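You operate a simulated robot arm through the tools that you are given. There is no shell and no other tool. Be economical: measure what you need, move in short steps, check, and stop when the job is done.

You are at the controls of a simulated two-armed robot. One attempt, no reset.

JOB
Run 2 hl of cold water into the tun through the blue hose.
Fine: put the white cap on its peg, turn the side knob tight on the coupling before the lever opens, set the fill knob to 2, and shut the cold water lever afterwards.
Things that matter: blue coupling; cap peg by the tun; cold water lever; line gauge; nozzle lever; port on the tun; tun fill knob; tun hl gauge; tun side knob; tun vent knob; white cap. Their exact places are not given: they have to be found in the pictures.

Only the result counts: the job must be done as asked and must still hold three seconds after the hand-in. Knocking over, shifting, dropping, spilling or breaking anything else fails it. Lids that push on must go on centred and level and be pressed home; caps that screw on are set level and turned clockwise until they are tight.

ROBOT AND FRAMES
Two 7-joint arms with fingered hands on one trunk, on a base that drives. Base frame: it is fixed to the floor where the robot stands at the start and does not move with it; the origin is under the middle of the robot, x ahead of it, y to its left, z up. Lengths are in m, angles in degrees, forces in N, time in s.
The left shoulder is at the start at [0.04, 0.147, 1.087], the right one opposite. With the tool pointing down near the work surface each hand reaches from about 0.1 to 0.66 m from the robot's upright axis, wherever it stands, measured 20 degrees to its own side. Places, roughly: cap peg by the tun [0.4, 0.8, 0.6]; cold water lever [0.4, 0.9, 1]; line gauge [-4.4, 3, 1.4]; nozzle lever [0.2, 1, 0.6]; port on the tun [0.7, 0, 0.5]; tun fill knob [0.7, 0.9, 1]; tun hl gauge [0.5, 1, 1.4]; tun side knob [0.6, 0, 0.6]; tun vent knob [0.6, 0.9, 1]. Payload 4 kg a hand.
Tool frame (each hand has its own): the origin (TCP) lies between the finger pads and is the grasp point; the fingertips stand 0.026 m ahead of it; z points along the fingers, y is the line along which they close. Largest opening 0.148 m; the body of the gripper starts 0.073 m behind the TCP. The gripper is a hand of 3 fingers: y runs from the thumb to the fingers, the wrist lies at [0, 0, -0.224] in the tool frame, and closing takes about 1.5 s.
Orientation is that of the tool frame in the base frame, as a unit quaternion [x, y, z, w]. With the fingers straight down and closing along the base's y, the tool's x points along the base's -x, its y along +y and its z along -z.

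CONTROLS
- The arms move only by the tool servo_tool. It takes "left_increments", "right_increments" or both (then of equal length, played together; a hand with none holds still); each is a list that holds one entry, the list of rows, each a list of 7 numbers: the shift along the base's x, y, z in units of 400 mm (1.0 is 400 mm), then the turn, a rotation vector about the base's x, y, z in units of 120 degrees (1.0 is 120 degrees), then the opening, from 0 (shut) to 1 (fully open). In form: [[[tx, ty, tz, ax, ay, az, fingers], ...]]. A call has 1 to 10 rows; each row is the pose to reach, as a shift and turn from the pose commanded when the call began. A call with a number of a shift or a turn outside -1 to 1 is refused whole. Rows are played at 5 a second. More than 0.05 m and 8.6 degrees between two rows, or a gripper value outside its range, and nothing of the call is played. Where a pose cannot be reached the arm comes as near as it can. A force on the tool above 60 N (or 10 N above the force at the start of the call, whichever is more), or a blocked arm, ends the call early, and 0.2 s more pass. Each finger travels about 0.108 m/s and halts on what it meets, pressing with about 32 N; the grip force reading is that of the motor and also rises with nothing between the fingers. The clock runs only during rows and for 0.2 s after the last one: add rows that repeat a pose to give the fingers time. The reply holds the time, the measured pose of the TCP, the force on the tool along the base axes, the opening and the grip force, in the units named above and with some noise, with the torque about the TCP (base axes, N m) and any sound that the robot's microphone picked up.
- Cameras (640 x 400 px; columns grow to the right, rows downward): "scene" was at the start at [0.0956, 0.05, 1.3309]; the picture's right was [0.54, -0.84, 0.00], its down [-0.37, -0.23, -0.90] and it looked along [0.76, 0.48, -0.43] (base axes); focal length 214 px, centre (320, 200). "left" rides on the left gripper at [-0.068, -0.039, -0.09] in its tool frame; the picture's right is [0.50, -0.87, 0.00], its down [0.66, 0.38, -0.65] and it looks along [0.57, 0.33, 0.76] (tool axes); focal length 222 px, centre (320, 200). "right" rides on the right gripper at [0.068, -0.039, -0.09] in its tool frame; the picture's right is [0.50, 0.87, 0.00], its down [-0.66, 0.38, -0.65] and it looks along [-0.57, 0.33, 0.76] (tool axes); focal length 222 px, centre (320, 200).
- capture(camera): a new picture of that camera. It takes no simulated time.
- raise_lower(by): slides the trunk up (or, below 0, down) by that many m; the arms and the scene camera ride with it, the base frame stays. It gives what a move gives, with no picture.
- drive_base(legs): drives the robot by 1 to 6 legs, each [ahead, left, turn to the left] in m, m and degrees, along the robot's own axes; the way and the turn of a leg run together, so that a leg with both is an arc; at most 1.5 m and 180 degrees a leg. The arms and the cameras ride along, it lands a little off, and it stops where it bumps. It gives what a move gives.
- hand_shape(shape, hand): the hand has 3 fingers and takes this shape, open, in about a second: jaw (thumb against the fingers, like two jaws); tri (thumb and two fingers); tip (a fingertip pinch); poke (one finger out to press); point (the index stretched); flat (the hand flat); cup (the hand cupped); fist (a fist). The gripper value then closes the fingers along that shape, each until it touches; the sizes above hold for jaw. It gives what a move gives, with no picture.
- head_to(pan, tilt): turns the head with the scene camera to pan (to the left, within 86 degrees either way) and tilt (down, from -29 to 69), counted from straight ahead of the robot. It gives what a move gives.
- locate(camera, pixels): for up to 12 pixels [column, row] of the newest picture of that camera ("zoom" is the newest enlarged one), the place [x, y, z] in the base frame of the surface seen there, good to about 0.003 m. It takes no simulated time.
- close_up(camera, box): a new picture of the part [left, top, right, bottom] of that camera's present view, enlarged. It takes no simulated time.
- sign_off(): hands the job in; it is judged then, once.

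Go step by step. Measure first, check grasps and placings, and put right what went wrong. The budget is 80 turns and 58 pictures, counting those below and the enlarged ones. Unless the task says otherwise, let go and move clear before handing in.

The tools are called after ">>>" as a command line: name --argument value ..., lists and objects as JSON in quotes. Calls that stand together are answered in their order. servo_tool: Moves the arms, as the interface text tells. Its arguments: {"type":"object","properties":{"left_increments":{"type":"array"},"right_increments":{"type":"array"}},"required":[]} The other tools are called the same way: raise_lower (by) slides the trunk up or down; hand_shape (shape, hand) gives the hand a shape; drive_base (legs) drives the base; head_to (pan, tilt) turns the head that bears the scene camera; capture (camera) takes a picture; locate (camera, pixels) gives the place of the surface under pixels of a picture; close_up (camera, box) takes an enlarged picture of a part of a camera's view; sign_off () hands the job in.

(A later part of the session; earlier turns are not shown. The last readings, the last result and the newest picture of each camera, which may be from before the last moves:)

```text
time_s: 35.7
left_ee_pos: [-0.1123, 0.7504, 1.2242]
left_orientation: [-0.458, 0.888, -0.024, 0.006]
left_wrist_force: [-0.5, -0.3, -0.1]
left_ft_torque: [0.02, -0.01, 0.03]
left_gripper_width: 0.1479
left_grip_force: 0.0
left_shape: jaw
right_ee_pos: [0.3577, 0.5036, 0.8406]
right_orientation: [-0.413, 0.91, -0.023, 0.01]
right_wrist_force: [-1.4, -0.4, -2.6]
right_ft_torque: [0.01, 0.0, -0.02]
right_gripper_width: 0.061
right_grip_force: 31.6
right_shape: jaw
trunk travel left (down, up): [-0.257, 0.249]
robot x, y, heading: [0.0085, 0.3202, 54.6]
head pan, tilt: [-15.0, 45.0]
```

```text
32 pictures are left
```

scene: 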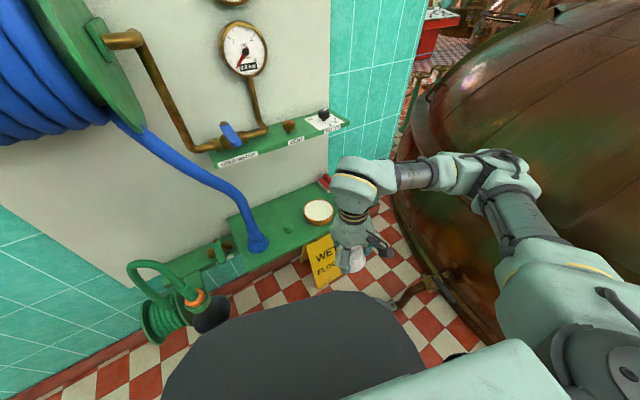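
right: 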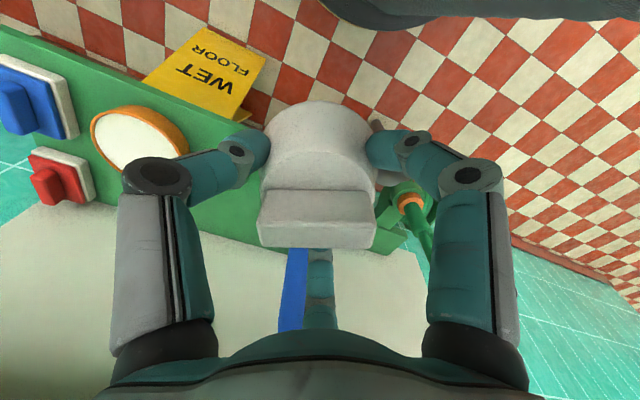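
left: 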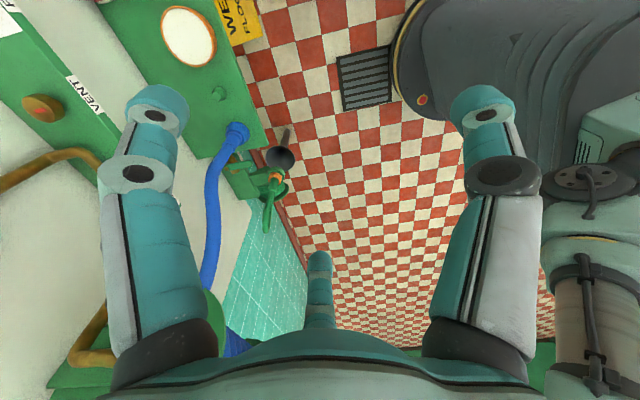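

Both hands still report a slowly growing lean to the robot's left, about 2.7° now. I'll hold still to see the trend, with another look toward the right arm and tun.

>>> servo_tool --left_increments '[[[0, 0, 0, 0, 0, 0, 1], [0, 0, 0, 0, 0, 0, 1], [0, 0, 0, 0, 0, 0, 1], [0, 0, 0, 0, 0, 0, 1], [0, 0, 0, 0, 0, 0, 1], [0, 0, 0, 0, 0, 0, 1], [0, 0, 0, 0, 0, 0, 1], [0, 0, 0, 0, 0, 0, 1]]]'

>>> head_to --pan 75 --tilt 40

>>> capture --camera "scene"

>>> capture --camera "left"

```text
time_s: 37.5
left_ee_pos: [-0.1117, 0.7512, 1.2254]
left_orientation: [-0.458, 0.889, -0.024, 0.006]
left_wrist_force: [0.3, 0.2, -0.3]
left_ft_torque: [0.0, 0.0, -0.01]
left_gripper_width: 0.1479
left_grip_force: 0.0
left_shape: jaw
right_ee_pos: [0.359, 0.5038, 0.8396]
right_orientation: [-0.414, 0.91, -0.023, 0.01]
right_wrist_force: [0.0, -0.4, -1.7]
right_ft_torque: [0.02, 0.0, 0.0]
right_gripper_width: 0.0612
right_grip_force: 32.1
right_shape: jaw
trunk travel left (down, up): [-0.257, 0.249]
robot x, y, heading: [0.0056, 0.3223, 54.6]
head pan, tilt: [-15.0, 45.0]
```

```text
time_s: 39.1
left_ee_pos: [-0.1123, 0.7519, 1.224]
left_orientation: [-0.458, 0.889, -0.024, 0.005]
left_wrist_force: [0.2, -0.6, -0.1]
left_ft_torque: [0.02, -0.03, 0.03]
left_gripper_width: 0.1482
left_grip_force: 0.0
left_shape: jaw
right_ee_pos: [0.3592, 0.5047, 0.8386]
right_orientation: [-0.413, 0.911, -0.022, 0.009]
right_wrist_force: [0.4, -0.2, -2.2]
right_ft_torque: [0.01, 0.02, -0.01]
right_gripper_width: 0.0609
right_grip_force: 32.3
right_shape: jaw
trunk travel left (down, up): [-0.257, 0.249]
robot x, y, heading: [0.0091, 0.3221, 54.5]
head pan, tilt: [75.0, 40.0]
```

```text
31 pictures are left
```

scene: 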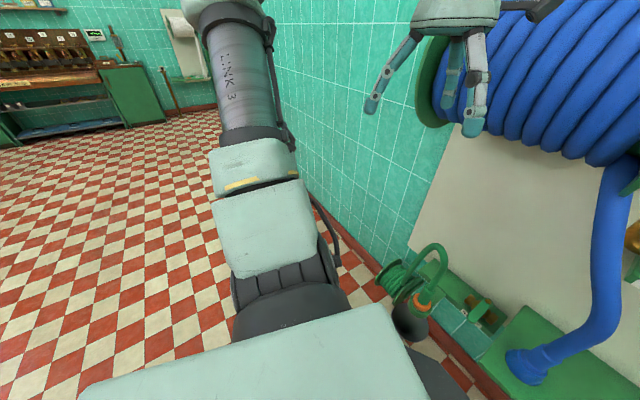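

```text
30 pictures are left
```

left: 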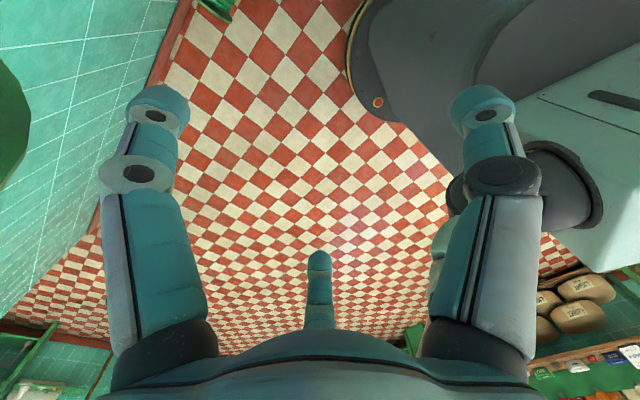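

The lean has settled at about 2.7°, so I'll correct it in the tool orientation. I'll creep 0.05 closer, bring the left arm in, and move the cap above the peg with the tool levelled.

>>> drive_base --legs '[[0.05, 0, 0]]'

>>> servo_tool --right_increments '[[[0.01, 0.08, 0, 0.005, 0.005, 0, 0.2], [0.02, 0.16, 0, 0.01, 0.01, 0, 0.2], [0.03, 0.24, 0, 0.0162, 0.0167, 0, 0.2], [0.04, 0.32, 0, 0.0162, 0.0167, 0, 0.2], [0.05, 0.4, 0, 0.0162, 0.0167, 0, 0.2], [0.055, 0.48, 0, 0.0162, 0.0167, 0, 0.2], [0.06, 0.55, 0, 0.0162, 0.0167, 0, 0.2], [0.065, 0.6, 0, 0.0162, 0.0167, 0, 0.2], [0.065, 0.6, 0, 0.0162, 0.0167, 0, 0.2]]]' --left_increments '[[[0.04, -0.03, 0, 0, 0, 0, 1], [0.08, -0.06, 0, 0, 0, 0, 1], [0.12, -0.09, 0, 0, 0, 0, 1], [0.16, -0.12, 0, 0, 0, 0, 1], [0.2, -0.15, 0, 0, 0, 0, 1], [0.24, -0.18, 0, 0, 0, 0, 1], [0.28, -0.21, 0, 0, 0, 0, 1], [0.3, -0.22, 0, 0, 0, 0, 1], [0.3, -0.22, 0, 0, 0, 0, 1]]]'

>>> head_to --pan 0 --tilt 45

>>> capture --camera "scene"

```text
time_s: 40.0
left_ee_pos: [-0.0999, 0.8162, 1.2163]
left_orientation: [-0.453, 0.89, -0.043, 0.008]
left_wrist_force: [1.4, -41.3, 10.8]
left_ft_torque: [1.58, -0.17, -0.48]
left_gripper_width: 0.1479
left_grip_force: 0.0
left_shape: jaw
right_ee_pos: [0.3726, 0.5656, 0.8398]
right_orientation: [-0.412, 0.911, -0.033, 0.014]
right_wrist_force: [-1.2, 4.3, -0.6]
right_ft_torque: [-0.26, -0.12, 0.0]
right_gripper_width: 0.061
right_grip_force: 31.7
right_shape: jaw
trunk travel left (down, up): [-0.257, 0.249]
robot x, y, heading: [0.0314, 0.3725, 54.1]
head pan, tilt: [75.0, 40.0]
```

```text
time_s: 42.0
left_ee_pos: [0.0316, 0.718, 1.2222]
left_orientation: [-0.453, 0.891, -0.037, 0.005]
left_wrist_force: [-0.1, 0.1, -0.5]
left_ft_torque: [0.05, 0.01, 0.02]
left_gripper_width: 0.1476
left_grip_force: 0.0
left_shape: jaw
right_ee_pos: [0.4069, 0.7992, 0.8395]
right_orientation: [-0.411, 0.911, -0.003, 0.002]
right_wrist_force: [-0.2, 1.3, -1.6]
right_ft_torque: [0.02, -0.01, 0.02]
right_gripper_width: 0.0608
right_grip_force: 31.7
right_shape: jaw
trunk travel left (down, up): [-0.257, 0.249]
robot x, y, heading: [0.0335, 0.3726, 54.2]
head pan, tilt: [75.0, 40.0]
```

```text
time_s: 43.5
left_ee_pos: [0.0311, 0.7188, 1.2214]
left_orientation: [-0.453, 0.891, -0.037, 0.007]
left_wrist_force: [1.1, 0.1, -0.4]
left_ft_torque: [0.03, 0.0, 0.0]
left_gripper_width: 0.1479
left_grip_force: 0.1
left_shape: jaw
right_ee_pos: [0.4073, 0.8002, 0.8396]
right_orientation: [-0.412, 0.911, -0.004, 0.002]
right_wrist_force: [0.8, -0.7, -1.6]
right_ft_torque: [-0.01, -0.02, 0.03]
right_gripper_width: 0.0609
right_grip_force: 31.7
right_shape: jaw
trunk travel left (down, up): [-0.257, 0.249]
robot x, y, heading: [0.0332, 0.3711, 54.1]
head pan, tilt: [0.0, 45.0]
```

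```text
29 pictures are left
```

scene: 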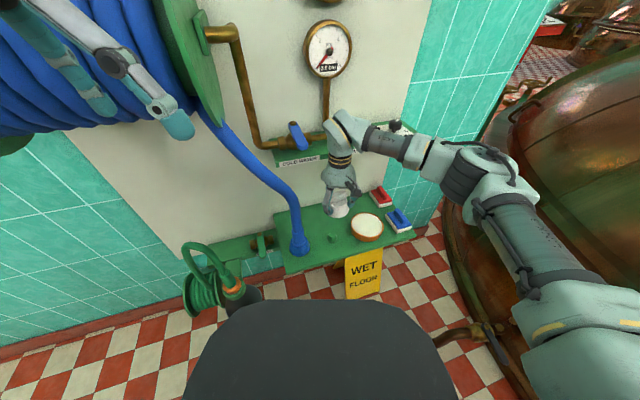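

The left hand brushed the reel during that drive but is now clear. The cap is near the peg, which shows at (333,240). I'll zoom in to refine.

>>> close_up --camera "scene" --box '[270, 170, 398, 270]'

>>> locate --camera "zoom" --pixels '[[312, 335], [312, 345], [298, 345], [328, 345], [312, 330], [312, 360], [350, 230], [310, 220], [385, 220]]'

```text
4.00 times, centred on (334, 220) of scene
```

zoom: 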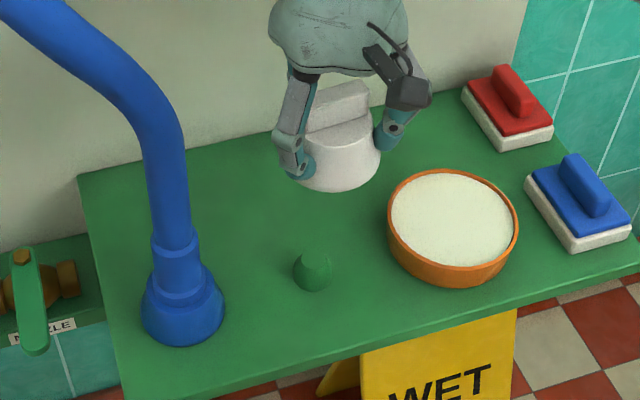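

```text
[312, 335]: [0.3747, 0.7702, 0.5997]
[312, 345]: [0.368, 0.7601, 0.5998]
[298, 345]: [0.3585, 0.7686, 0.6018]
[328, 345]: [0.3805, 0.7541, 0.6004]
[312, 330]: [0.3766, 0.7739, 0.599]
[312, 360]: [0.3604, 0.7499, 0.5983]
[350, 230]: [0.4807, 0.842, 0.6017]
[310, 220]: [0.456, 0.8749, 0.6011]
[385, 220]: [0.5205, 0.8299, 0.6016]
```

>>> locate --camera "zoom" --pixels '[[316, 258], [316, 252], [304, 258], [328, 258], [313, 289], [295, 275], [330, 275], [312, 272], [335, 190], [300, 175], [378, 165], [182, 345]]'

```text
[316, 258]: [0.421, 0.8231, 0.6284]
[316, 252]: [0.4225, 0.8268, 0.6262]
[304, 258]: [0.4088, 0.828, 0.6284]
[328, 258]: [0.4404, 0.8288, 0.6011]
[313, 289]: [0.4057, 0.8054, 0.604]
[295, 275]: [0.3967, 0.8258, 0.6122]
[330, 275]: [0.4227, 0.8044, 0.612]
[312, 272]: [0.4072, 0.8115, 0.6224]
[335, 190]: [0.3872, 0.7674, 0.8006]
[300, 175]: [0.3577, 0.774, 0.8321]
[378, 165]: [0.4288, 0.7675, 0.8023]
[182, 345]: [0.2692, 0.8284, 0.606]
```

Peg centre ≈ [0.413,0.819], base radius 0.017; cap bottom is about 0.04 below the TCP. I'll descend to 0.68, still above the peg, then check.

>>> servo_tool --right_increments '[[[0.014, 0.047, 0, 0.001, 0.003, 0, 0.2], [0.014, 0.047, -0.1, 0.001, 0.003, 0, 0.2], [0.014, 0.047, -0.2, 0.001, 0.003, 0, 0.2], [0.014, 0.047, -0.3, 0.001, 0.003, 0, 0.2], [0.014, 0.047, -0.38, 0.001, 0.003, 0, 0.2], [0.014, 0.047, -0.4, 0.001, 0.003, 0, 0.2], [0.014, 0.047, -0.4, 0.001, 0.003, 0, 0.2]]]'

>>> close_up --camera "scene" --box '[290, 170, 380, 260]'

```text
time_s: 45.1
left_ee_pos: [0.0323, 0.7188, 1.2224]
left_orientation: [-0.453, 0.891, -0.038, 0.006]
left_wrist_force: [-0.2, -0.3, 0.3]
left_ft_torque: [-0.01, 0.0, 0.0]
left_gripper_width: 0.148
left_grip_force: 0.1
left_shape: jaw
right_ee_pos: [0.4118, 0.8184, 0.6784]
right_orientation: [-0.411, 0.912, 0.0, 0.0]
right_wrist_force: [0.0, 0.4, -2.9]
right_ft_torque: [0.0, -0.03, 0.02]
right_gripper_width: 0.0608
right_grip_force: 31.8
right_shape: jaw
trunk travel left (down, up): [-0.257, 0.249]
robot x, y, heading: [0.0313, 0.3771, 54.1]
head pan, tilt: [0.0, 45.0]
```

```text
4.44 times, centred on (335, 215) of scene
```

zoom: 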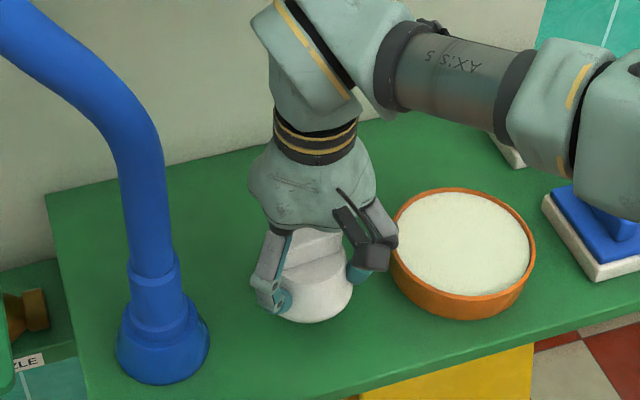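

Level and aligned. I'll lower slowly onto the peg.

>>> servo_tool --right_increments '[[[0.003, 0.001, -0.03, 0, 0, 0, 0.2], [0.003, 0.001, -0.06, 0, 0, 0, 0.2], [0.003, 0.001, -0.08, 0, 0, 0, 0.2], [0.003, 0.001, -0.09, 0, 0, 0, 0.2], [0.003, 0.001, -0.1, 0, 0, 0, 0.2], [0.003, 0.001, -0.11, 0, 0, 0, 0.2]]]'

```text
time_s: 46.5
left_ee_pos: [0.028, 0.7141, 1.2248]
left_orientation: [-0.453, 0.891, -0.036, 0.008]
left_wrist_force: [-0.1, -0.4, 0.2]
left_ft_torque: [0.02, 0.02, 0.03]
left_gripper_width: 0.1482
left_grip_force: 0.0
left_shape: jaw
right_ee_pos: [0.4127, 0.8196, 0.6412]
right_orientation: [-0.411, 0.911, 0.004, 0.004]
right_wrist_force: [1.1, -4.4, 39.2]
right_ft_torque: [-0.3, -0.28, -0.07]
right_gripper_width: 0.0625
right_grip_force: 32.3
right_shape: jaw
trunk travel left (down, up): [-0.257, 0.249]
robot x, y, heading: [0.0367, 0.3739, 53.9]
head pan, tilt: [0.0, 45.0]
```

Contact at z 0.641 with 39 N, so it is seated. I'll relieve the load, release, and rise.

>>> servo_tool --right_increments '[[[0, 0, 0.012, 0, 0, 0, 0.2], [0, 0, 0.012, 0, 0, 0, 0.35], [0, 0, 0.012, 0, 0, 0, 0.5], [0, 0, 0.012, 0, 0, 0, 0.6], [0, 0, 0.012, 0, 0, 0, 0.6], [0, 0, 0.06, 0, 0, 0, 0.6], [0, 0, 0.16, 0, 0, 0, 0.6], [0, 0, 0.26, 0, 0, 0, 0.6], [-0.05, -0.1, 0.3, 0, 0, 0, 0.6], [-0.09, -0.2, 0.3, 0, 0, 0, 0.6]]]'

>>> close_up --camera "scene" --box '[250, 160, 378, 270]'

```text
time_s: 48.7
left_ee_pos: [0.0311, 0.7172, 1.222]
left_orientation: [-0.453, 0.891, -0.037, 0.006]
left_wrist_force: [0.4, -0.5, 0.0]
left_ft_torque: [0.04, 0.0, 0.01]
left_gripper_width: 0.1479
left_grip_force: 0.1
left_shape: jaw
right_ee_pos: [0.3789, 0.738, 0.7576]
right_orientation: [-0.411, 0.912, 0.001, 0.001]
right_wrist_force: [-0.2, 0.2, 0.0]
right_ft_torque: [-0.01, 0.03, 0.01]
right_gripper_width: 0.0882
right_grip_force: 0.1
right_shape: jaw
trunk travel left (down, up): [-0.257, 0.249]
robot x, y, heading: [0.0345, 0.3732, 54.1]
head pan, tilt: [0.0, 45.0]
```

```text
3.64 times, centred on (314, 215) of scene
```

zoom: 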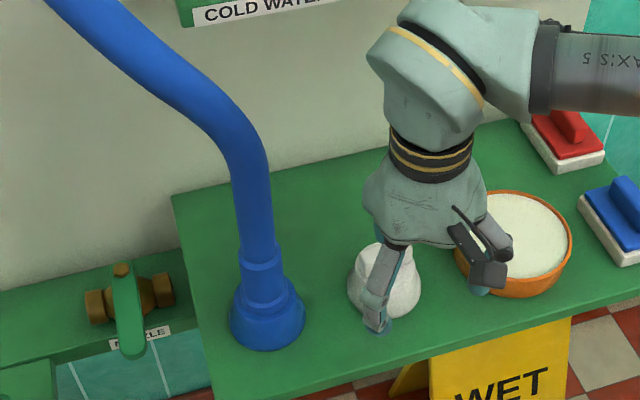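

The cap appears seated at zoom (385,280). The hose rises straight out of the coupling, so I'll take it from the side with the hand pitched. First I'll back up for room, then yaw +11.5° and pitch up 60°.

>>> drive_base --legs '[[-0.2, 0, 0]]'

>>> servo_tool --right_increments '[[[0, 0, 0, 0, 0, 0.06, 0.65], [0, 0, 0, 0, 0, 0.1, 0.65], [0, 0, 0, 0, 0, 0.1, 0.65]]]'

>>> servo_tool --right_increments '[[[0, 0, 0.02, 0.059, -0.035, 0, 0.65], [0, 0, 0.04, 0.118, -0.07, 0, 0.65], [0, 0, 0.05, 0.177, -0.105, 0, 0.65], [0, 0, 0.05, 0.236, -0.14, 0, 0.65], [0, 0, 0.05, 0.295, -0.175, 0, 0.65], [0, 0, 0.05, 0.354, -0.21, 0, 0.65], [0, 0, 0.05, 0.413, -0.245, 0, 0.65], [0, 0, 0.05, 0.43, -0.255, 0, 0.65], [0, 0, 0.05, 0.43, -0.255, 0, 0.65]]]'

>>> close_up --camera "scene" --box '[230, 120, 410, 260]'

```text
time_s: 49.9
left_ee_pos: [0.0562, 0.7072, 1.2228]
left_orientation: [-0.39, 0.92, -0.036, 0.004]
left_wrist_force: [0.3, -1.2, -0.5]
left_ft_torque: [0.01, -0.03, 0.01]
left_gripper_width: 0.1478
left_grip_force: 0.1
left_shape: jaw
right_ee_pos: [0.4039, 0.6805, 0.7576]
right_orientation: [-0.347, 0.938, 0.001, 0.002]
right_wrist_force: [-0.1, -0.1, 0.1]
right_ft_torque: [-0.01, 0.01, 0.01]
right_gripper_width: 0.0882
right_grip_force: 0.1
right_shape: jaw
trunk travel left (down, up): [-0.257, 0.249]
robot x, y, heading: [0.0135, 0.3687, 46.1]
head pan, tilt: [0.0, 45.0]
stopped in leg 1: the robot was blocked; the commanded pose is now the measured one
```

```text
time_s: 50.7
left_ee_pos: [0.0586, 0.7099, 1.2217]
left_orientation: [-0.39, 0.92, -0.038, 0.003]
left_wrist_force: [-0.2, 0.6, 0.0]
left_ft_torque: [0.02, -0.02, 0.0]
left_gripper_width: 0.1482
left_grip_force: 0.0
left_shape: jaw
right_ee_pos: [0.4071, 0.6818, 0.7559]
right_orientation: [-0.445, 0.896, -0.001, -0.001]
right_wrist_force: [-0.4, 0.2, -0.2]
right_ft_torque: [0.02, 0.0, 0.01]
right_gripper_width: 0.0957
right_grip_force: 0.2
right_shape: jaw
trunk travel left (down, up): [-0.257, 0.249]
robot x, y, heading: [0.0125, 0.3676, 46.0]
head pan, tilt: [0.0, 45.0]
```

```text
time_s: 52.7
left_ee_pos: [0.0577, 0.7097, 1.222]
left_orientation: [-0.39, 0.92, -0.038, 0.003]
left_wrist_force: [0.2, -0.2, -0.4]
left_ft_torque: [0.01, 0.02, -0.01]
left_gripper_width: 0.148
left_grip_force: 0.1
left_shape: jaw
right_ee_pos: [0.4093, 0.6878, 0.7826]
right_orientation: [-0.423, 0.854, 0.165, 0.253]
right_wrist_force: [-0.6, -0.3, -0.2]
right_ft_torque: [0.02, 0.0, 0.02]
right_gripper_width: 0.0958
right_grip_force: 0.0
right_shape: jaw
right hand out of reach, approached as far as the arm can: row 5, 6, 7, 8, 9
trunk travel left (down, up): [-0.257, 0.249]
robot x, y, heading: [0.0104, 0.37, 46.2]
head pan, tilt: [0.0, 45.0]
```

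```text
2.86 times, centred on (320, 190) of scene
```

zoom: 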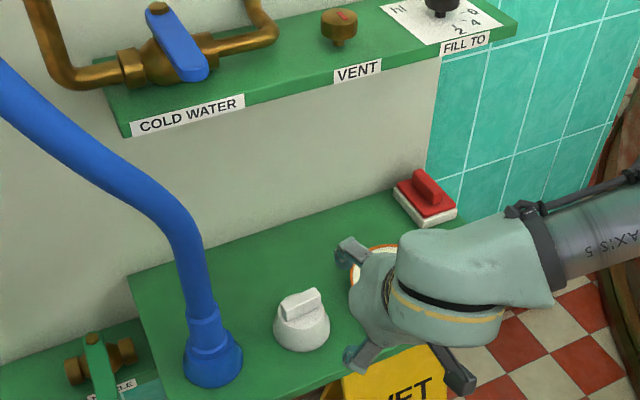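

The backward drive was blocked and turned the robot clockwise, so something on its left side is catching. I'll look left at arm level and at the floor.

>>> head_to --pan 70 --tilt 0

>>> capture --camera "scene"

>>> capture --camera "left"

>>> head_to --pan -86 --tilt 45

>>> capture --camera "scene"

```text
time_s: 54.1
left_ee_pos: [0.0576, 0.7098, 1.2222]
left_orientation: [-0.392, 0.919, -0.038, 0.003]
left_wrist_force: [0.8, 0.5, -0.3]
left_ft_torque: [0.01, 0.0, 0.0]
left_gripper_width: 0.1478
left_grip_force: 0.1
left_shape: jaw
right_ee_pos: [0.4095, 0.6868, 0.7822]
right_orientation: [-0.423, 0.854, 0.164, 0.253]
right_wrist_force: [0.8, 0.5, 0.0]
right_ft_torque: [0.0, 0.03, 0.0]
right_gripper_width: 0.0959
right_grip_force: 0.2
right_shape: jaw
trunk travel left (down, up): [-0.257, 0.249]
robot x, y, heading: [0.0137, 0.3676, 46.2]
head pan, tilt: [70.0, 0.0]
```

```text
24 pictures are left
```

scene: 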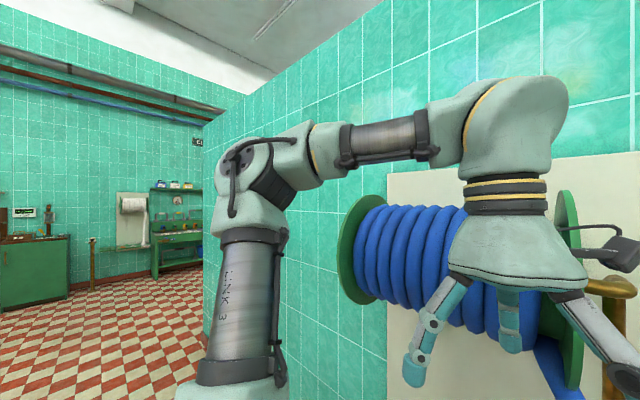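

```text
23 pictures are left
```

left: 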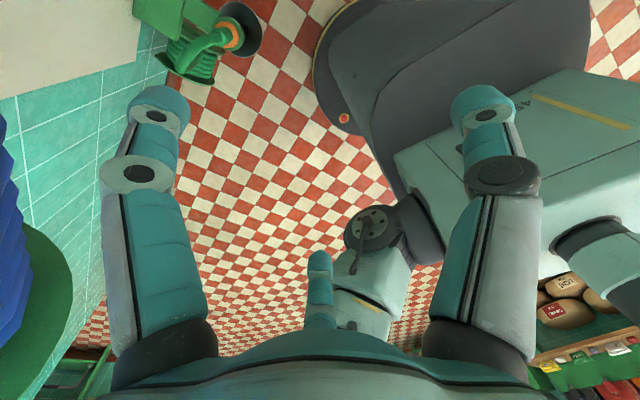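

```text
time_s: 56.6
left_ee_pos: [0.0586, 0.7093, 1.2211]
left_orientation: [-0.39, 0.92, -0.038, 0.002]
left_wrist_force: [0.1, 0.4, 0.1]
left_ft_torque: [0.0, 0.01, 0.02]
left_gripper_width: 0.1481
left_grip_force: 0.0
left_shape: jaw
right_ee_pos: [0.4086, 0.6869, 0.7824]
right_orientation: [-0.425, 0.853, 0.166, 0.254]
right_wrist_force: [0.2, 0.0, 0.4]
right_ft_torque: [0.0, 0.02, -0.03]
right_gripper_width: 0.0959
right_grip_force: 0.1
right_shape: jaw
trunk travel left (down, up): [-0.257, 0.249]
robot x, y, heading: [0.0157, 0.3647, 46.1]
head pan, tilt: [-85.9, 45.0]
```

```text
22 pictures are left
```

scene: 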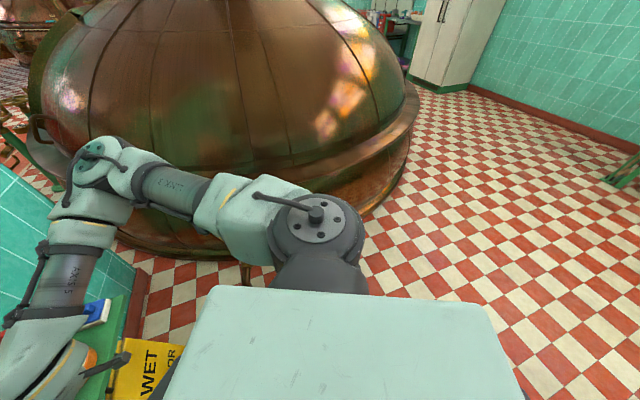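

The floor drain grate works out to about [0.06,0.39], right under the base, so a wheel has dropped onto it. That explains the lean and the block. I'll drive right, off the grate.

>>> drive_base --legs '[[0, -0.25, 0]]'

>>> head_to --pan 25 --tilt 40

```text
time_s: 58.4
left_ee_pos: [0.2345, 0.5405, 1.2234]
left_orientation: [-0.388, 0.921, -0.036, 0.005]
left_wrist_force: [0.3, 0.0, 0.7]
left_ft_torque: [0.05, 0.01, 0.03]
left_gripper_width: 0.1479
left_grip_force: 0.0
left_shape: jaw
right_ee_pos: [0.5873, 0.5168, 0.7868]
right_orientation: [-0.42, 0.855, 0.164, 0.256]
right_wrist_force: [0.3, 1.7, -0.1]
right_ft_torque: [-0.05, -0.02, -0.03]
right_gripper_width: 0.0958
right_grip_force: 0.0
right_shape: jaw
trunk travel left (down, up): [-0.257, 0.249]
robot x, y, heading: [0.1985, 0.1979, 46.0]
head pan, tilt: [-85.9, 45.0]
```

```text
time_s: 60.3
left_ee_pos: [0.2637, 0.5535, 1.2158]
left_orientation: [-0.387, 0.921, -0.037, -0.009]
left_wrist_force: [0.5, -1.0, -0.1]
left_ft_torque: [-0.02, 0.04, -0.01]
left_gripper_width: 0.148
left_grip_force: 0.1
left_shape: jaw
right_ee_pos: [0.6056, 0.5228, 0.7719]
right_orientation: [-0.418, 0.86, 0.163, 0.244]
right_wrist_force: [0.7, 0.1, -1.6]
right_ft_torque: [0.03, 0.04, 0.04]
right_gripper_width: 0.0958
right_grip_force: 0.1
right_shape: jaw
trunk travel left (down, up): [-0.257, 0.249]
robot x, y, heading: [0.1934, 0.2001, 45.3]
head pan, tilt: [25.0, 40.0]
```

>>> capture --camera "left"

>>> servo_tool --left_increments '[[[0, 0, 0, 0, 0, 0, 1], [0, 0, 0, 0, 0, 0, 1], [0, 0, 0, 0, 0, 0, 1], [0, 0, 0, 0, 0, 0, 1], [0, 0, 0, 0, 0, 0, 1]]]'

```text
21 pictures are left
```

left: 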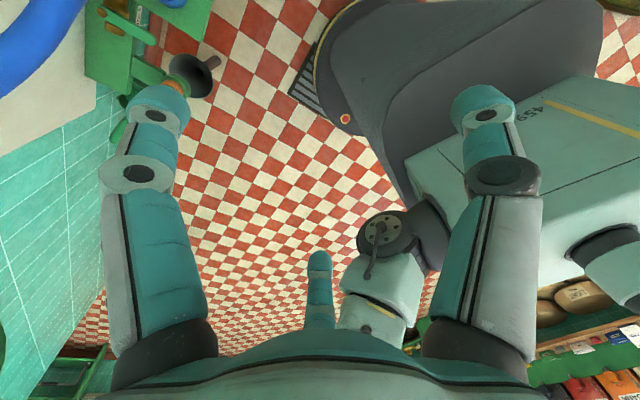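

```text
time_s: 61.5
left_ee_pos: [0.2499, 0.5515, 1.217]
left_orientation: [-0.388, 0.921, -0.039, -0.004]
left_wrist_force: [0.7, 0.1, 0.8]
left_ft_torque: [0.01, 0.02, 0.03]
left_gripper_width: 0.1481
left_grip_force: 0.0
left_shape: jaw
right_ee_pos: [0.5962, 0.5242, 0.7763]
right_orientation: [-0.421, 0.857, 0.163, 0.249]
right_wrist_force: [-0.5, 0.5, 0.3]
right_ft_torque: [0.04, 0.02, -0.01]
right_gripper_width: 0.0958
right_grip_force: 0.1
right_shape: jaw
trunk travel left (down, up): [-0.257, 0.249]
robot x, y, heading: [0.1922, 0.1977, 45.8]
head pan, tilt: [25.0, 40.0]
```

The grate at (305,85) is still partly under the base edge. I'll move 0.12 further right, then turn to face the wall.

>>> drive_base --legs '[[0, -0.13, 0], [0, 0, 22]]'

>>> servo_tool --left_increments '[[[0, 0, 0, 0, 0, 0, 1], [0, 0, 0, 0, 0, 0, 1], [0, 0, 0, 0, 0, 0, 1]]]'

>>> capture --camera "scene"

```text
time_s: 63.9
left_ee_pos: [0.202, 0.4589, 1.2162]
left_orientation: [-0.559, 0.828, -0.039, 0.004]
left_wrist_force: [0.1, 0.1, 0.3]
left_ft_torque: [-0.01, -0.02, 0.03]
left_gripper_width: 0.1482
left_grip_force: 0.1
left_shape: jaw
right_ee_pos: [0.5336, 0.5642, 0.774]
right_orientation: [-0.578, 0.76, 0.206, 0.213]
right_wrist_force: [0.3, -0.6, -0.1]
right_ft_torque: [-0.04, 0.01, 0.0]
right_gripper_width: 0.0959
right_grip_force: 0.1
right_shape: jaw
trunk travel left (down, up): [-0.257, 0.249]
robot x, y, heading: [0.2832, 0.112, 68.1]
head pan, tilt: [25.0, 40.0]
```

```text
time_s: 64.7
left_ee_pos: [0.2018, 0.4598, 1.216]
left_orientation: [-0.558, 0.829, -0.039, 0.005]
left_wrist_force: [-0.2, -0.2, -0.1]
left_ft_torque: [0.0, 0.02, 0.01]
left_gripper_width: 0.148
left_grip_force: 0.0
left_shape: jaw
right_ee_pos: [0.535, 0.5638, 0.7757]
right_orientation: [-0.578, 0.76, 0.206, 0.212]
right_wrist_force: [0.4, 0.4, -0.2]
right_ft_torque: [0.0, -0.01, 0.02]
right_gripper_width: 0.0956
right_grip_force: 0.0
right_shape: jaw
trunk travel left (down, up): [-0.257, 0.249]
robot x, y, heading: [0.2834, 0.1093, 68.0]
head pan, tilt: [25.0, 40.0]
```

```text
20 pictures are left
```

scene: 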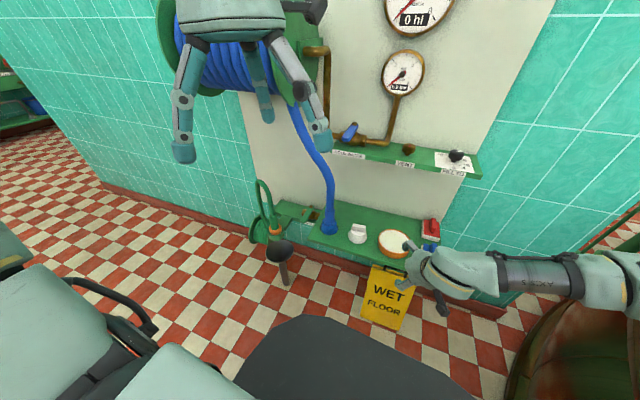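

The robot is stable now, off the grate, and the cap stands on its peg at (358,232). I'll zoom on the coupling and move to a pre-grasp in front of it with the hand pitched further up.

>>> close_up --camera "scene" --box '[290, 160, 400, 250]'

>>> servo_tool --right_increments '[[[-0.1, 0.03, 0, 0.03, -0.01, 0, 0.65], [-0.2, 0.06, 0, 0.06, -0.02, 0, 0.65], [-0.3, 0.09, 0, 0.09, -0.03, 0, 0.65], [-0.4, 0.12, 0, 0.12, -0.04, 0, 0.65], [-0.5, 0.15, -0.01, 0.15, -0.05, 0, 0.65], [-0.6, 0.18, -0.02, 0.18, -0.06, 0, 0.65], [-0.677, 0.24, -0.03, 0.2, -0.065, 0, 0.65], [-0.677, 0.34, -0.04, 0.2, -0.065, 0, 0.65], [-0.677, 0.4, -0.04, 0.2, -0.065, 0, 0.65], [-0.677, 0.4, -0.04, 0.2, -0.065, 0, 0.65]]]'

```text
4.44 times, centred on (345, 205) of scene
```

zoom: 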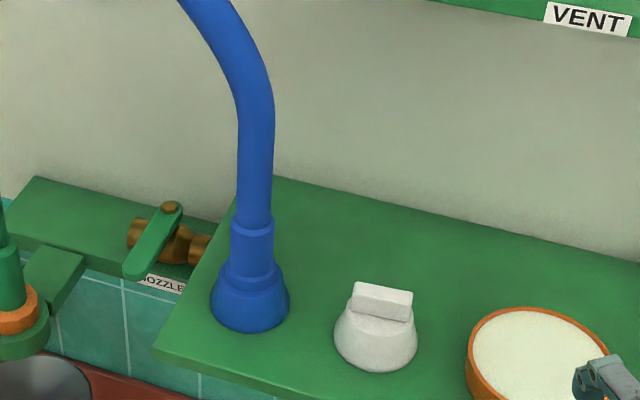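

```text
time_s: 66.9
left_ee_pos: [0.2014, 0.4595, 1.2161]
left_orientation: [-0.558, 0.829, -0.039, 0.006]
left_wrist_force: [0.4, -0.2, -0.3]
left_ft_torque: [0.03, -0.03, 0.0]
left_gripper_width: 0.148
left_grip_force: 0.1
left_shape: jaw
right_ee_pos: [0.2947, 0.7591, 0.8055]
right_orientation: [-0.551, 0.692, 0.296, 0.361]
right_wrist_force: [0.5, -0.6, -0.5]
right_ft_torque: [-0.01, -0.03, -0.04]
right_gripper_width: 0.0961
right_grip_force: 0.1
right_shape: jaw
right hand out of reach, approached as far as the arm can: row 1, 2, 3, 4, 5, 6, 7, 8, 9, 10
trunk travel left (down, up): [-0.257, 0.249]
robot x, y, heading: [0.2826, 0.1086, 68.2]
head pan, tilt: [25.0, 40.0]
```

The orientation is right but the arm can't get low enough, so a lower trunk should help. I'll back the hand off, lift the left hand out of the way, and lower the trunk.

>>> servo_tool --right_increments '[[[0, -0.1, 0, 0, 0, 0, 0.65], [0, -0.2, 0, 0, 0, 0, 0.65], [0, -0.3, 0.05, 0, 0, 0, 0.65], [0, -0.35, 0.1, 0, 0, 0, 0.65], [0, -0.35, 0.1, 0, 0, 0, 0.65]]]' --left_increments '[[[-0.07, -0.03, 0.08, 0, 0, 0, 1], [-0.14, -0.06, 0.16, 0, 0, 0, 1], [-0.21, -0.09, 0.24, 0, 0, 0, 1], [-0.28, -0.12, 0.3, 0, 0, 0, 1], [-0.3, -0.12, 0.3, 0, 0, 0, 1]]]'

>>> raise_lower --by -0.2

>>> locate --camera "zoom" --pixels '[[248, 325], [212, 300], [288, 300], [252, 262], [233, 262], [274, 262], [252, 240], [232, 240], [273, 240], [252, 225], [365, 300], [375, 360]]'

```text
time_s: 68.1
left_ee_pos: [0.0809, 0.4138, 1.3306]
left_orientation: [-0.559, 0.828, -0.04, 0.006]
left_wrist_force: [1.2, -0.3, 0.4]
left_ft_torque: [-0.04, 0.03, -0.01]
left_gripper_width: 0.148
left_grip_force: 0.0
left_shape: jaw
left hand out of reach, approached as far as the arm can: row 4, 5
right_ee_pos: [0.2727, 0.668, 0.8824]
right_orientation: [-0.56, 0.696, 0.275, 0.354]
right_wrist_force: [-1.5, 0.1, 0.5]
right_ft_torque: [0.0, 0.04, 0.02]
right_gripper_width: 0.096
right_grip_force: 0.1
right_shape: jaw
right hand out of reach, approached as far as the arm can: row 1, 2, 3, 4, 5
trunk travel left (down, up): [-0.257, 0.249]
robot x, y, heading: [0.2846, 0.1062, 68.0]
head pan, tilt: [25.0, 40.0]
```

```text
time_s: 70.3
left_ee_pos: [0.0799, 0.4131, 1.1288]
left_orientation: [-0.558, 0.829, -0.039, 0.006]
left_wrist_force: [0.8, 0.1, 0.2]
left_ft_torque: [0.03, -0.04, -0.01]
left_gripper_width: 0.1479
left_grip_force: 0.0
left_shape: jaw
right_ee_pos: [0.2734, 0.6663, 0.6811]
right_orientation: [-0.559, 0.697, 0.275, 0.356]
right_wrist_force: [-0.3, -0.1, 0.0]
right_ft_torque: [-0.01, -0.03, 0.02]
right_gripper_width: 0.0959
right_grip_force: 0.0
right_shape: jaw
trunk travel left (down, up): [-0.057, 0.449]
robot x, y, heading: [0.2835, 0.1108, 68.1]
head pan, tilt: [25.0, 40.0]
```

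```text
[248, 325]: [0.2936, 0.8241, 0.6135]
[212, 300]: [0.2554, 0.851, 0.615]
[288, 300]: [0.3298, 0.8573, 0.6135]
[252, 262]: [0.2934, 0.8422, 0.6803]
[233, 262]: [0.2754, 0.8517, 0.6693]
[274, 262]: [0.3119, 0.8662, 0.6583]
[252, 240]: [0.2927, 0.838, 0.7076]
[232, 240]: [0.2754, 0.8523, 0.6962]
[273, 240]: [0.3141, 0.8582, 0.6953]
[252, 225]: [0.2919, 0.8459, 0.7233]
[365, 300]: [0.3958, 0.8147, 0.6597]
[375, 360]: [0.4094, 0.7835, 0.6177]
```

The coupling axis is at [0.294,0.857] with sleeve radius 0.0195. I'll advance most of the way at z≈0.705 and check reach.

>>> servo_tool --right_increments '[[[0, 0.0, 0.06, 0, 0, 0, 0.65], [-0.01, 0.08, 0.06, 0, 0, 0, 0.65], [-0.02, 0.16, 0.06, 0, 0, 0, 0.65], [-0.02, 0.22, 0.06, 0, 0, 0, 0.65], [-0.02, 0.22, 0.06, 0, 0, 0, 0.65]]]'

>>> capture --camera "right"

```text
time_s: 71.5
left_ee_pos: [0.0803, 0.4128, 1.1283]
left_orientation: [-0.558, 0.829, -0.039, 0.006]
left_wrist_force: [0.1, -0.3, 0.2]
left_ft_torque: [-0.01, -0.01, 0.0]
left_gripper_width: 0.148
left_grip_force: 0.0
left_shape: jaw
right_ee_pos: [0.2694, 0.7523, 0.7055]
right_orientation: [-0.561, 0.696, 0.276, 0.354]
right_wrist_force: [-0.1, -0.9, 0.0]
right_ft_torque: [0.0, 0.01, 0.01]
right_gripper_width: 0.0963
right_grip_force: 0.2
right_shape: jaw
right hand out of reach, approached as far as the arm can: row 4, 5
trunk travel left (down, up): [-0.057, 0.449]
robot x, y, heading: [0.2803, 0.1049, 67.8]
head pan, tilt: [25.0, 40.0]
```

```text
18 pictures are left
```

right: 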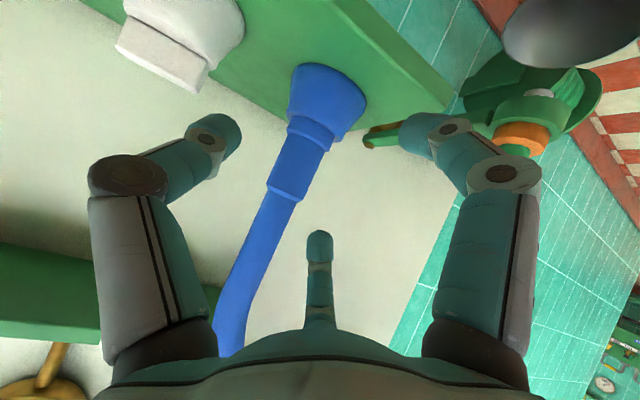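

The arm is at its reach limit about 0.1 short. I'll trim the hand left and back, then let the base carry it forward.

>>> servo_tool --right_increments '[[[-0.03, -0.02, 0, 0, 0, 0, 0.65], [-0.06, -0.04, 0, 0, 0, 0, 0.65], [-0.06, -0.04, 0, 0, 0, 0, 0.65]]]'

>>> drive_base --legs '[[0.1, 0, 0]]'

```text
time_s: 72.3
left_ee_pos: [0.081, 0.4127, 1.1288]
left_orientation: [-0.558, 0.829, -0.04, 0.005]
left_wrist_force: [-0.1, -0.7, 0.1]
left_ft_torque: [0.0, -0.02, -0.01]
left_gripper_width: 0.1481
left_grip_force: 0.0
left_shape: jaw
right_ee_pos: [0.27, 0.7517, 0.7046]
right_orientation: [-0.561, 0.695, 0.277, 0.354]
right_wrist_force: [0.0, -0.9, -1.2]
right_ft_torque: [-0.03, -0.01, -0.04]
right_gripper_width: 0.0958
right_grip_force: 0.1
right_shape: jaw
right hand out of reach, approached as far as the arm can: row 1, 2, 3
trunk travel left (down, up): [-0.057, 0.449]
robot x, y, heading: [0.2815, 0.1128, 68.0]
head pan, tilt: [25.0, 40.0]
```

```text
time_s: 73.4
left_ee_pos: [0.1032, 0.4768, 1.1272]
left_orientation: [-0.543, 0.839, -0.04, 0.004]
left_wrist_force: [0.1, -0.4, -0.1]
left_ft_torque: [0.01, -0.04, 0.01]
left_gripper_width: 0.1479
left_grip_force: 0.1
left_shape: jaw
right_ee_pos: [0.3088, 0.8105, 0.7045]
right_orientation: [-0.547, 0.707, 0.267, 0.36]
right_wrist_force: [-0.3, -0.2, -0.3]
right_ft_torque: [-0.01, -0.01, -0.02]
right_gripper_width: 0.096
right_grip_force: 0.0
right_shape: jaw
trunk travel left (down, up): [-0.057, 0.449]
robot x, y, heading: [0.2947, 0.1693, 65.9]
head pan, tilt: [25.0, 40.0]
stopped in leg 1: the robot was blocked; the commanded pose is now the measured one
```

The base got blocked after 0.06 m. I'll try the remaining left and forward shift by arm, moving left first.

>>> servo_tool --right_increments '[[[-0.02, -0.04, 0, 0, 0, 0, 0.65], [-0.055, -0.04, 0, 0, 0, 0, 0.65], [-0.055, -0.04, 0, 0, 0, 0, 0.65]]]'

>>> capture --camera "right"

```text
time_s: 74.2
left_ee_pos: [0.105, 0.4778, 1.1279]
left_orientation: [-0.544, 0.838, -0.041, 0.002]
left_wrist_force: [0.3, -0.1, 0.7]
left_ft_torque: [-0.01, 0.0, -0.01]
left_gripper_width: 0.1479
left_grip_force: 0.0
left_shape: jaw
right_ee_pos: [0.2979, 0.7919, 0.7037]
right_orientation: [-0.547, 0.707, 0.269, 0.359]
right_wrist_force: [-0.3, -0.1, 0.0]
right_ft_torque: [-0.03, 0.04, 0.02]
right_gripper_width: 0.0961
right_grip_force: 0.0
right_shape: jaw
right hand out of reach, approached as far as the arm can: row 2, 3
trunk travel left (down, up): [-0.057, 0.449]
robot x, y, heading: [0.2965, 0.1694, 65.7]
head pan, tilt: [25.0, 40.0]
```

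```text
17 pictures are left
```

right: 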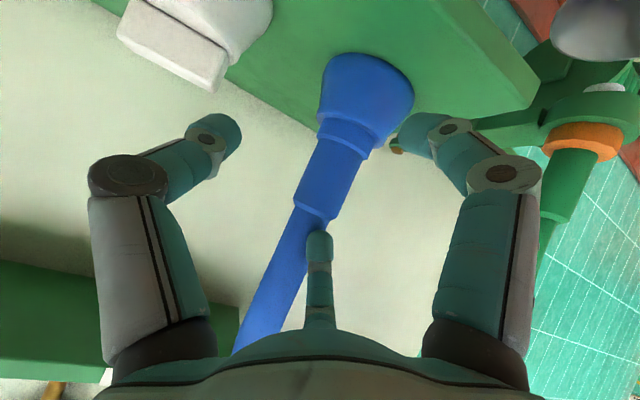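

The coupling sits nearer the two-finger side at (345,140), and the wrist limits leftward motion. I'll yaw the hand 20° left, which should ease the wrist, then shift.

>>> servo_tool --right_increments '[[[0, -0.01, 0, 0, 0, 0.06, 0.65], [-0.01, -0.02, 0, 0, 0, 0.12, 0.65], [-0.02, -0.02, 0, 0, 0, 0.167, 0.65], [-0.032, -0.02, 0, 0, 0, 0.167, 0.65], [-0.032, -0.02, 0, 0, 0, 0.167, 0.65]]]'

>>> close_up --camera "scene" --box '[260, 90, 400, 220]'

```text
time_s: 75.4
left_ee_pos: [0.1056, 0.4765, 1.1284]
left_orientation: [-0.543, 0.839, -0.04, 0.002]
left_wrist_force: [0.4, -0.5, 0.2]
left_ft_torque: [-0.02, 0.02, 0.02]
left_gripper_width: 0.1478
left_grip_force: 0.0
left_shape: jaw
right_ee_pos: [0.2853, 0.7841, 0.7046]
right_orientation: [0.662, -0.601, -0.327, -0.307]
right_wrist_force: [-1.1, -0.5, -0.2]
right_ft_torque: [0.05, 0.0, 0.03]
right_gripper_width: 0.0957
right_grip_force: 0.1
right_shape: jaw
trunk travel left (down, up): [-0.057, 0.449]
robot x, y, heading: [0.2996, 0.1649, 66.0]
head pan, tilt: [25.0, 40.0]
```

```text
3.08 times, centred on (330, 155) of scene
```

zoom: 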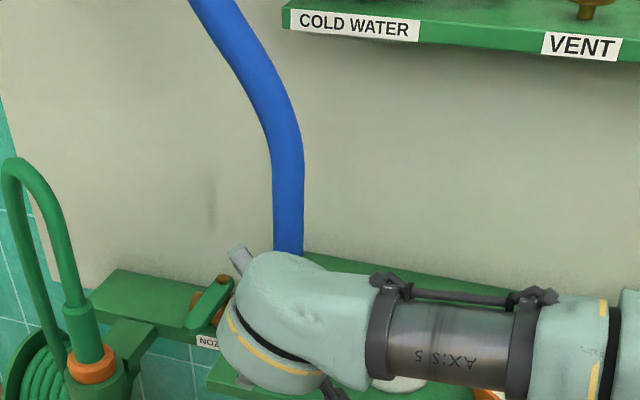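

Now in reach. I'll advance onto the coupling, then close.

>>> servo_tool --right_increments '[[[0, 0.06, 0, 0, 0, 0, 0.65], [0, 0.12, 0, 0, 0, 0, 0.65], [0, 0.185, 0, 0, 0, 0, 0.65], [0, 0.185, 0, 0, 0, 0, 0.65]]]'

>>> capture --camera "right"

```text
time_s: 76.4
left_ee_pos: [0.1066, 0.4772, 1.1293]
left_orientation: [-0.543, 0.839, -0.041, 0.003]
left_wrist_force: [0.0, 0.3, 0.2]
left_ft_torque: [0.04, 0.01, 0.04]
left_gripper_width: 0.148
left_grip_force: 0.2
left_shape: jaw
right_ee_pos: [0.284, 0.8591, 0.7051]
right_orientation: [0.661, -0.601, -0.326, -0.308]
right_wrist_force: [-0.1, 0.5, 0.4]
right_ft_torque: [-0.04, -0.06, -0.01]
right_gripper_width: 0.096
right_grip_force: 0.1
right_shape: jaw
trunk travel left (down, up): [-0.057, 0.449]
robot x, y, heading: [0.2926, 0.1652, 66.1]
head pan, tilt: [25.0, 40.0]
```

```text
15 pictures are left
```

right: 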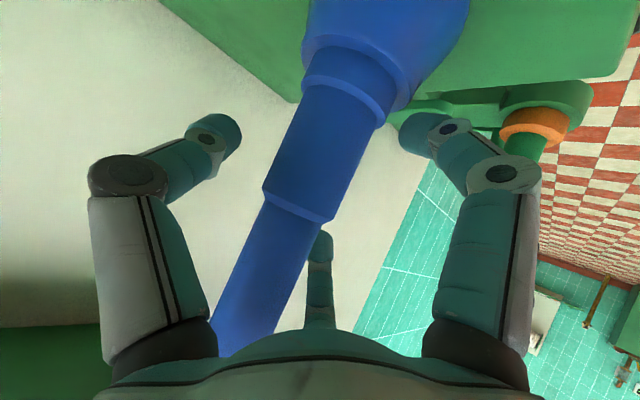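

The sleeve lies between the thumb (215,130) and the two fingers. I'll close.

>>> servo_tool --right_increments '[[[0.01, 0, 0, 0, 0, 0, 0.5], [0.02, 0, 0, 0, 0, 0, 0.3], [0.02, 0, 0, 0, 0, 0, 0.1], [0.02, 0, 0, 0, 0, 0, 0], [0.02, 0, 0, 0, 0, 0, 0], [0.02, 0, 0, 0, 0, 0, 0]]]'

>>> capture --camera "right"

```text
time_s: 77.8
left_ee_pos: [0.1057, 0.478, 1.1276]
left_orientation: [-0.544, 0.838, -0.041, 0.003]
left_wrist_force: [-0.8, 0.1, 0.9]
left_ft_torque: [0.03, -0.01, -0.01]
left_gripper_width: 0.1481
left_grip_force: 0.1
left_shape: jaw
right_ee_pos: [0.2911, 0.8597, 0.7045]
right_orientation: [0.661, -0.601, -0.326, -0.307]
right_wrist_force: [-0.6, 0.1, 0.6]
right_ft_torque: [0.0, 0.0, 0.0]
right_gripper_width: 0.0
right_grip_force: 31.9
right_shape: jaw
trunk travel left (down, up): [-0.057, 0.449]
robot x, y, heading: [0.296, 0.1598, 65.7]
head pan, tilt: [25.0, 40.0]
```

```text
14 pictures are left
```

right: 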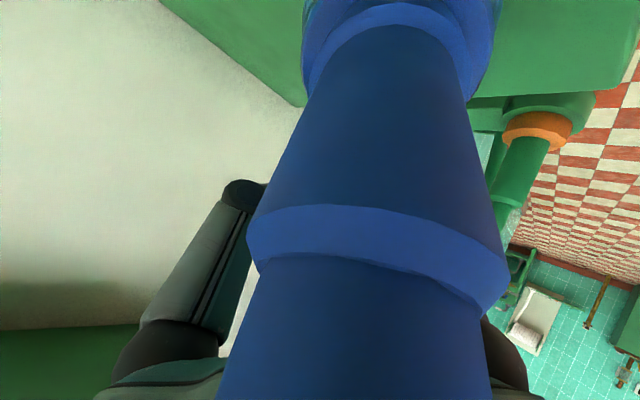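

The fingers shut to 0.0 and the sleeve was drawn in toward the palm, where it is caged. I'll try a small lift to see whether it is held.

>>> servo_tool --right_increments '[[[0, 0, 0.02, 0, 0, 0, 0], [0, 0, 0.05, 0, 0, 0, 0], [0, 0, 0.08, 0, 0, 0, 0], [0, 0, 0.08, 0, 0, 0, 0]]]'

>>> capture --camera "right"

>>> close_up --camera "scene" --box '[240, 90, 380, 220]'

```text
time_s: 78.8
left_ee_pos: [0.1054, 0.4773, 1.1291]
left_orientation: [-0.544, 0.838, -0.041, 0.003]
left_wrist_force: [0.6, -0.1, -0.6]
left_ft_torque: [0.01, -0.02, 0.03]
left_gripper_width: 0.148
left_grip_force: 0.1
left_shape: jaw
right_ee_pos: [0.2939, 0.8595, 0.7375]
right_orientation: [0.661, -0.601, -0.326, -0.308]
right_wrist_force: [0.1, 0.7, 0.0]
right_ft_torque: [0.04, 0.01, -0.03]
right_gripper_width: 0.0002
right_grip_force: 31.9
right_shape: jaw
trunk travel left (down, up): [-0.057, 0.449]
robot x, y, heading: [0.299, 0.167, 66.1]
head pan, tilt: [25.0, 40.0]
```

```text
13 pictures are left
```

right: 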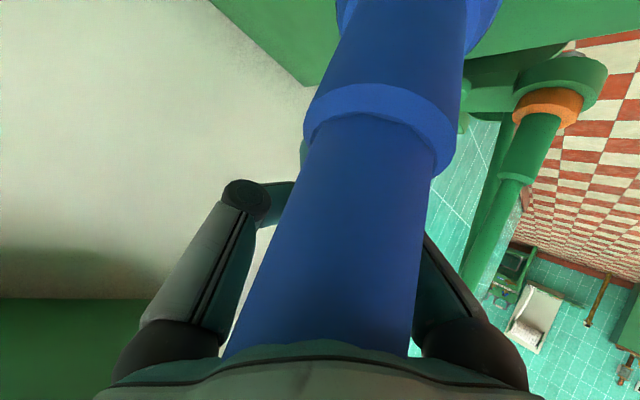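

```text
3.08 times, centred on (310, 155) of scene
```

zoom: 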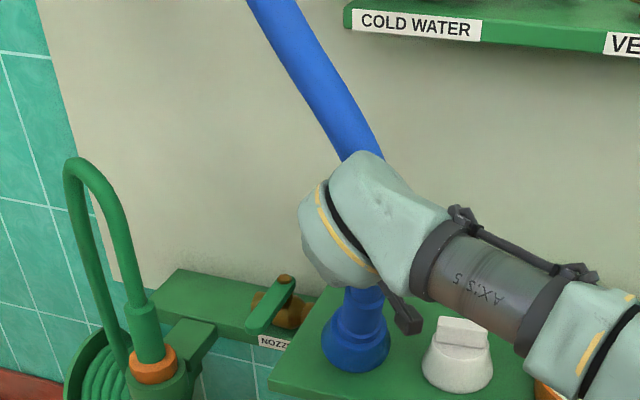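

The coupling stayed standing; the hand just slid up along it. I'll open, back off, and measure where it stands now.

>>> locate --camera "zoom" --pixels '[[357, 366], [325, 345], [388, 345], [358, 325], [342, 318], [378, 315], [362, 300]]'

>>> servo_tool --right_increments '[[[0, 0, 0, 0, 0, 0, 0.4], [0, 0, 0, 0, 0, 0, 0.8], [0, 0, 0, 0, 0, 0, 1], [0, 0, 0, 0, 0, 0, 1], [-0.01, -0.08, 0, 0, 0, 0, 1], [-0.01, -0.18, 0, 0, 0, 0, 1], [-0.01, -0.28, 0.02, 0, 0, 0, 1], [-0.01, -0.38, 0.06, 0, 0, 0, 1], [-0.01, -0.38, 0.06, 0, 0, 0, 1]]]'

>>> close_up --camera "scene" --box '[240, 90, 380, 220]'

```text
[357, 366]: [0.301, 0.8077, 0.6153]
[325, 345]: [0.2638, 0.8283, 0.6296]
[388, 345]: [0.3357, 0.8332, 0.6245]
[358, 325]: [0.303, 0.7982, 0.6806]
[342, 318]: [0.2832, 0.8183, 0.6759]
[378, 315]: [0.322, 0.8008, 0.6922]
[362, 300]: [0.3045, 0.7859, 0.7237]
```

```text
time_s: 80.8
left_ee_pos: [0.1069, 0.4782, 1.1279]
left_orientation: [-0.544, 0.838, -0.041, 0.003]
left_wrist_force: [-0.3, -0.3, -0.6]
left_ft_torque: [0.0, 0.02, 0.0]
left_gripper_width: 0.1478
left_grip_force: 0.0
left_shape: jaw
right_ee_pos: [0.2881, 0.7061, 0.7615]
right_orientation: [0.661, -0.602, -0.326, -0.308]
right_wrist_force: [-0.1, -1.4, -0.3]
right_ft_torque: [-0.02, 0.03, 0.0]
right_gripper_width: 0.1478
right_grip_force: 0.1
right_shape: jaw
trunk travel left (down, up): [-0.057, 0.449]
robot x, y, heading: [0.2952, 0.1694, 66.0]
head pan, tilt: [25.0, 40.0]
```

```text
3.08 times, centred on (310, 155) of scene
```

zoom: 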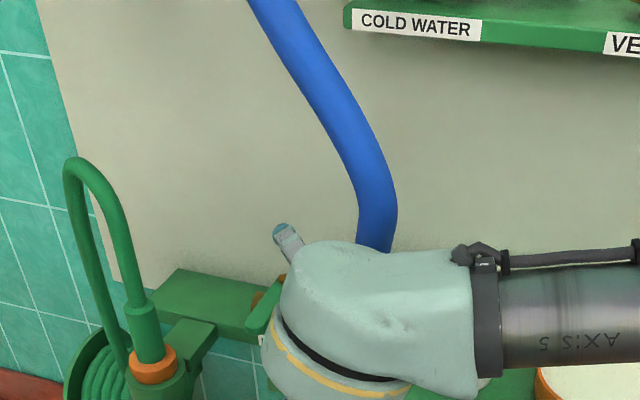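

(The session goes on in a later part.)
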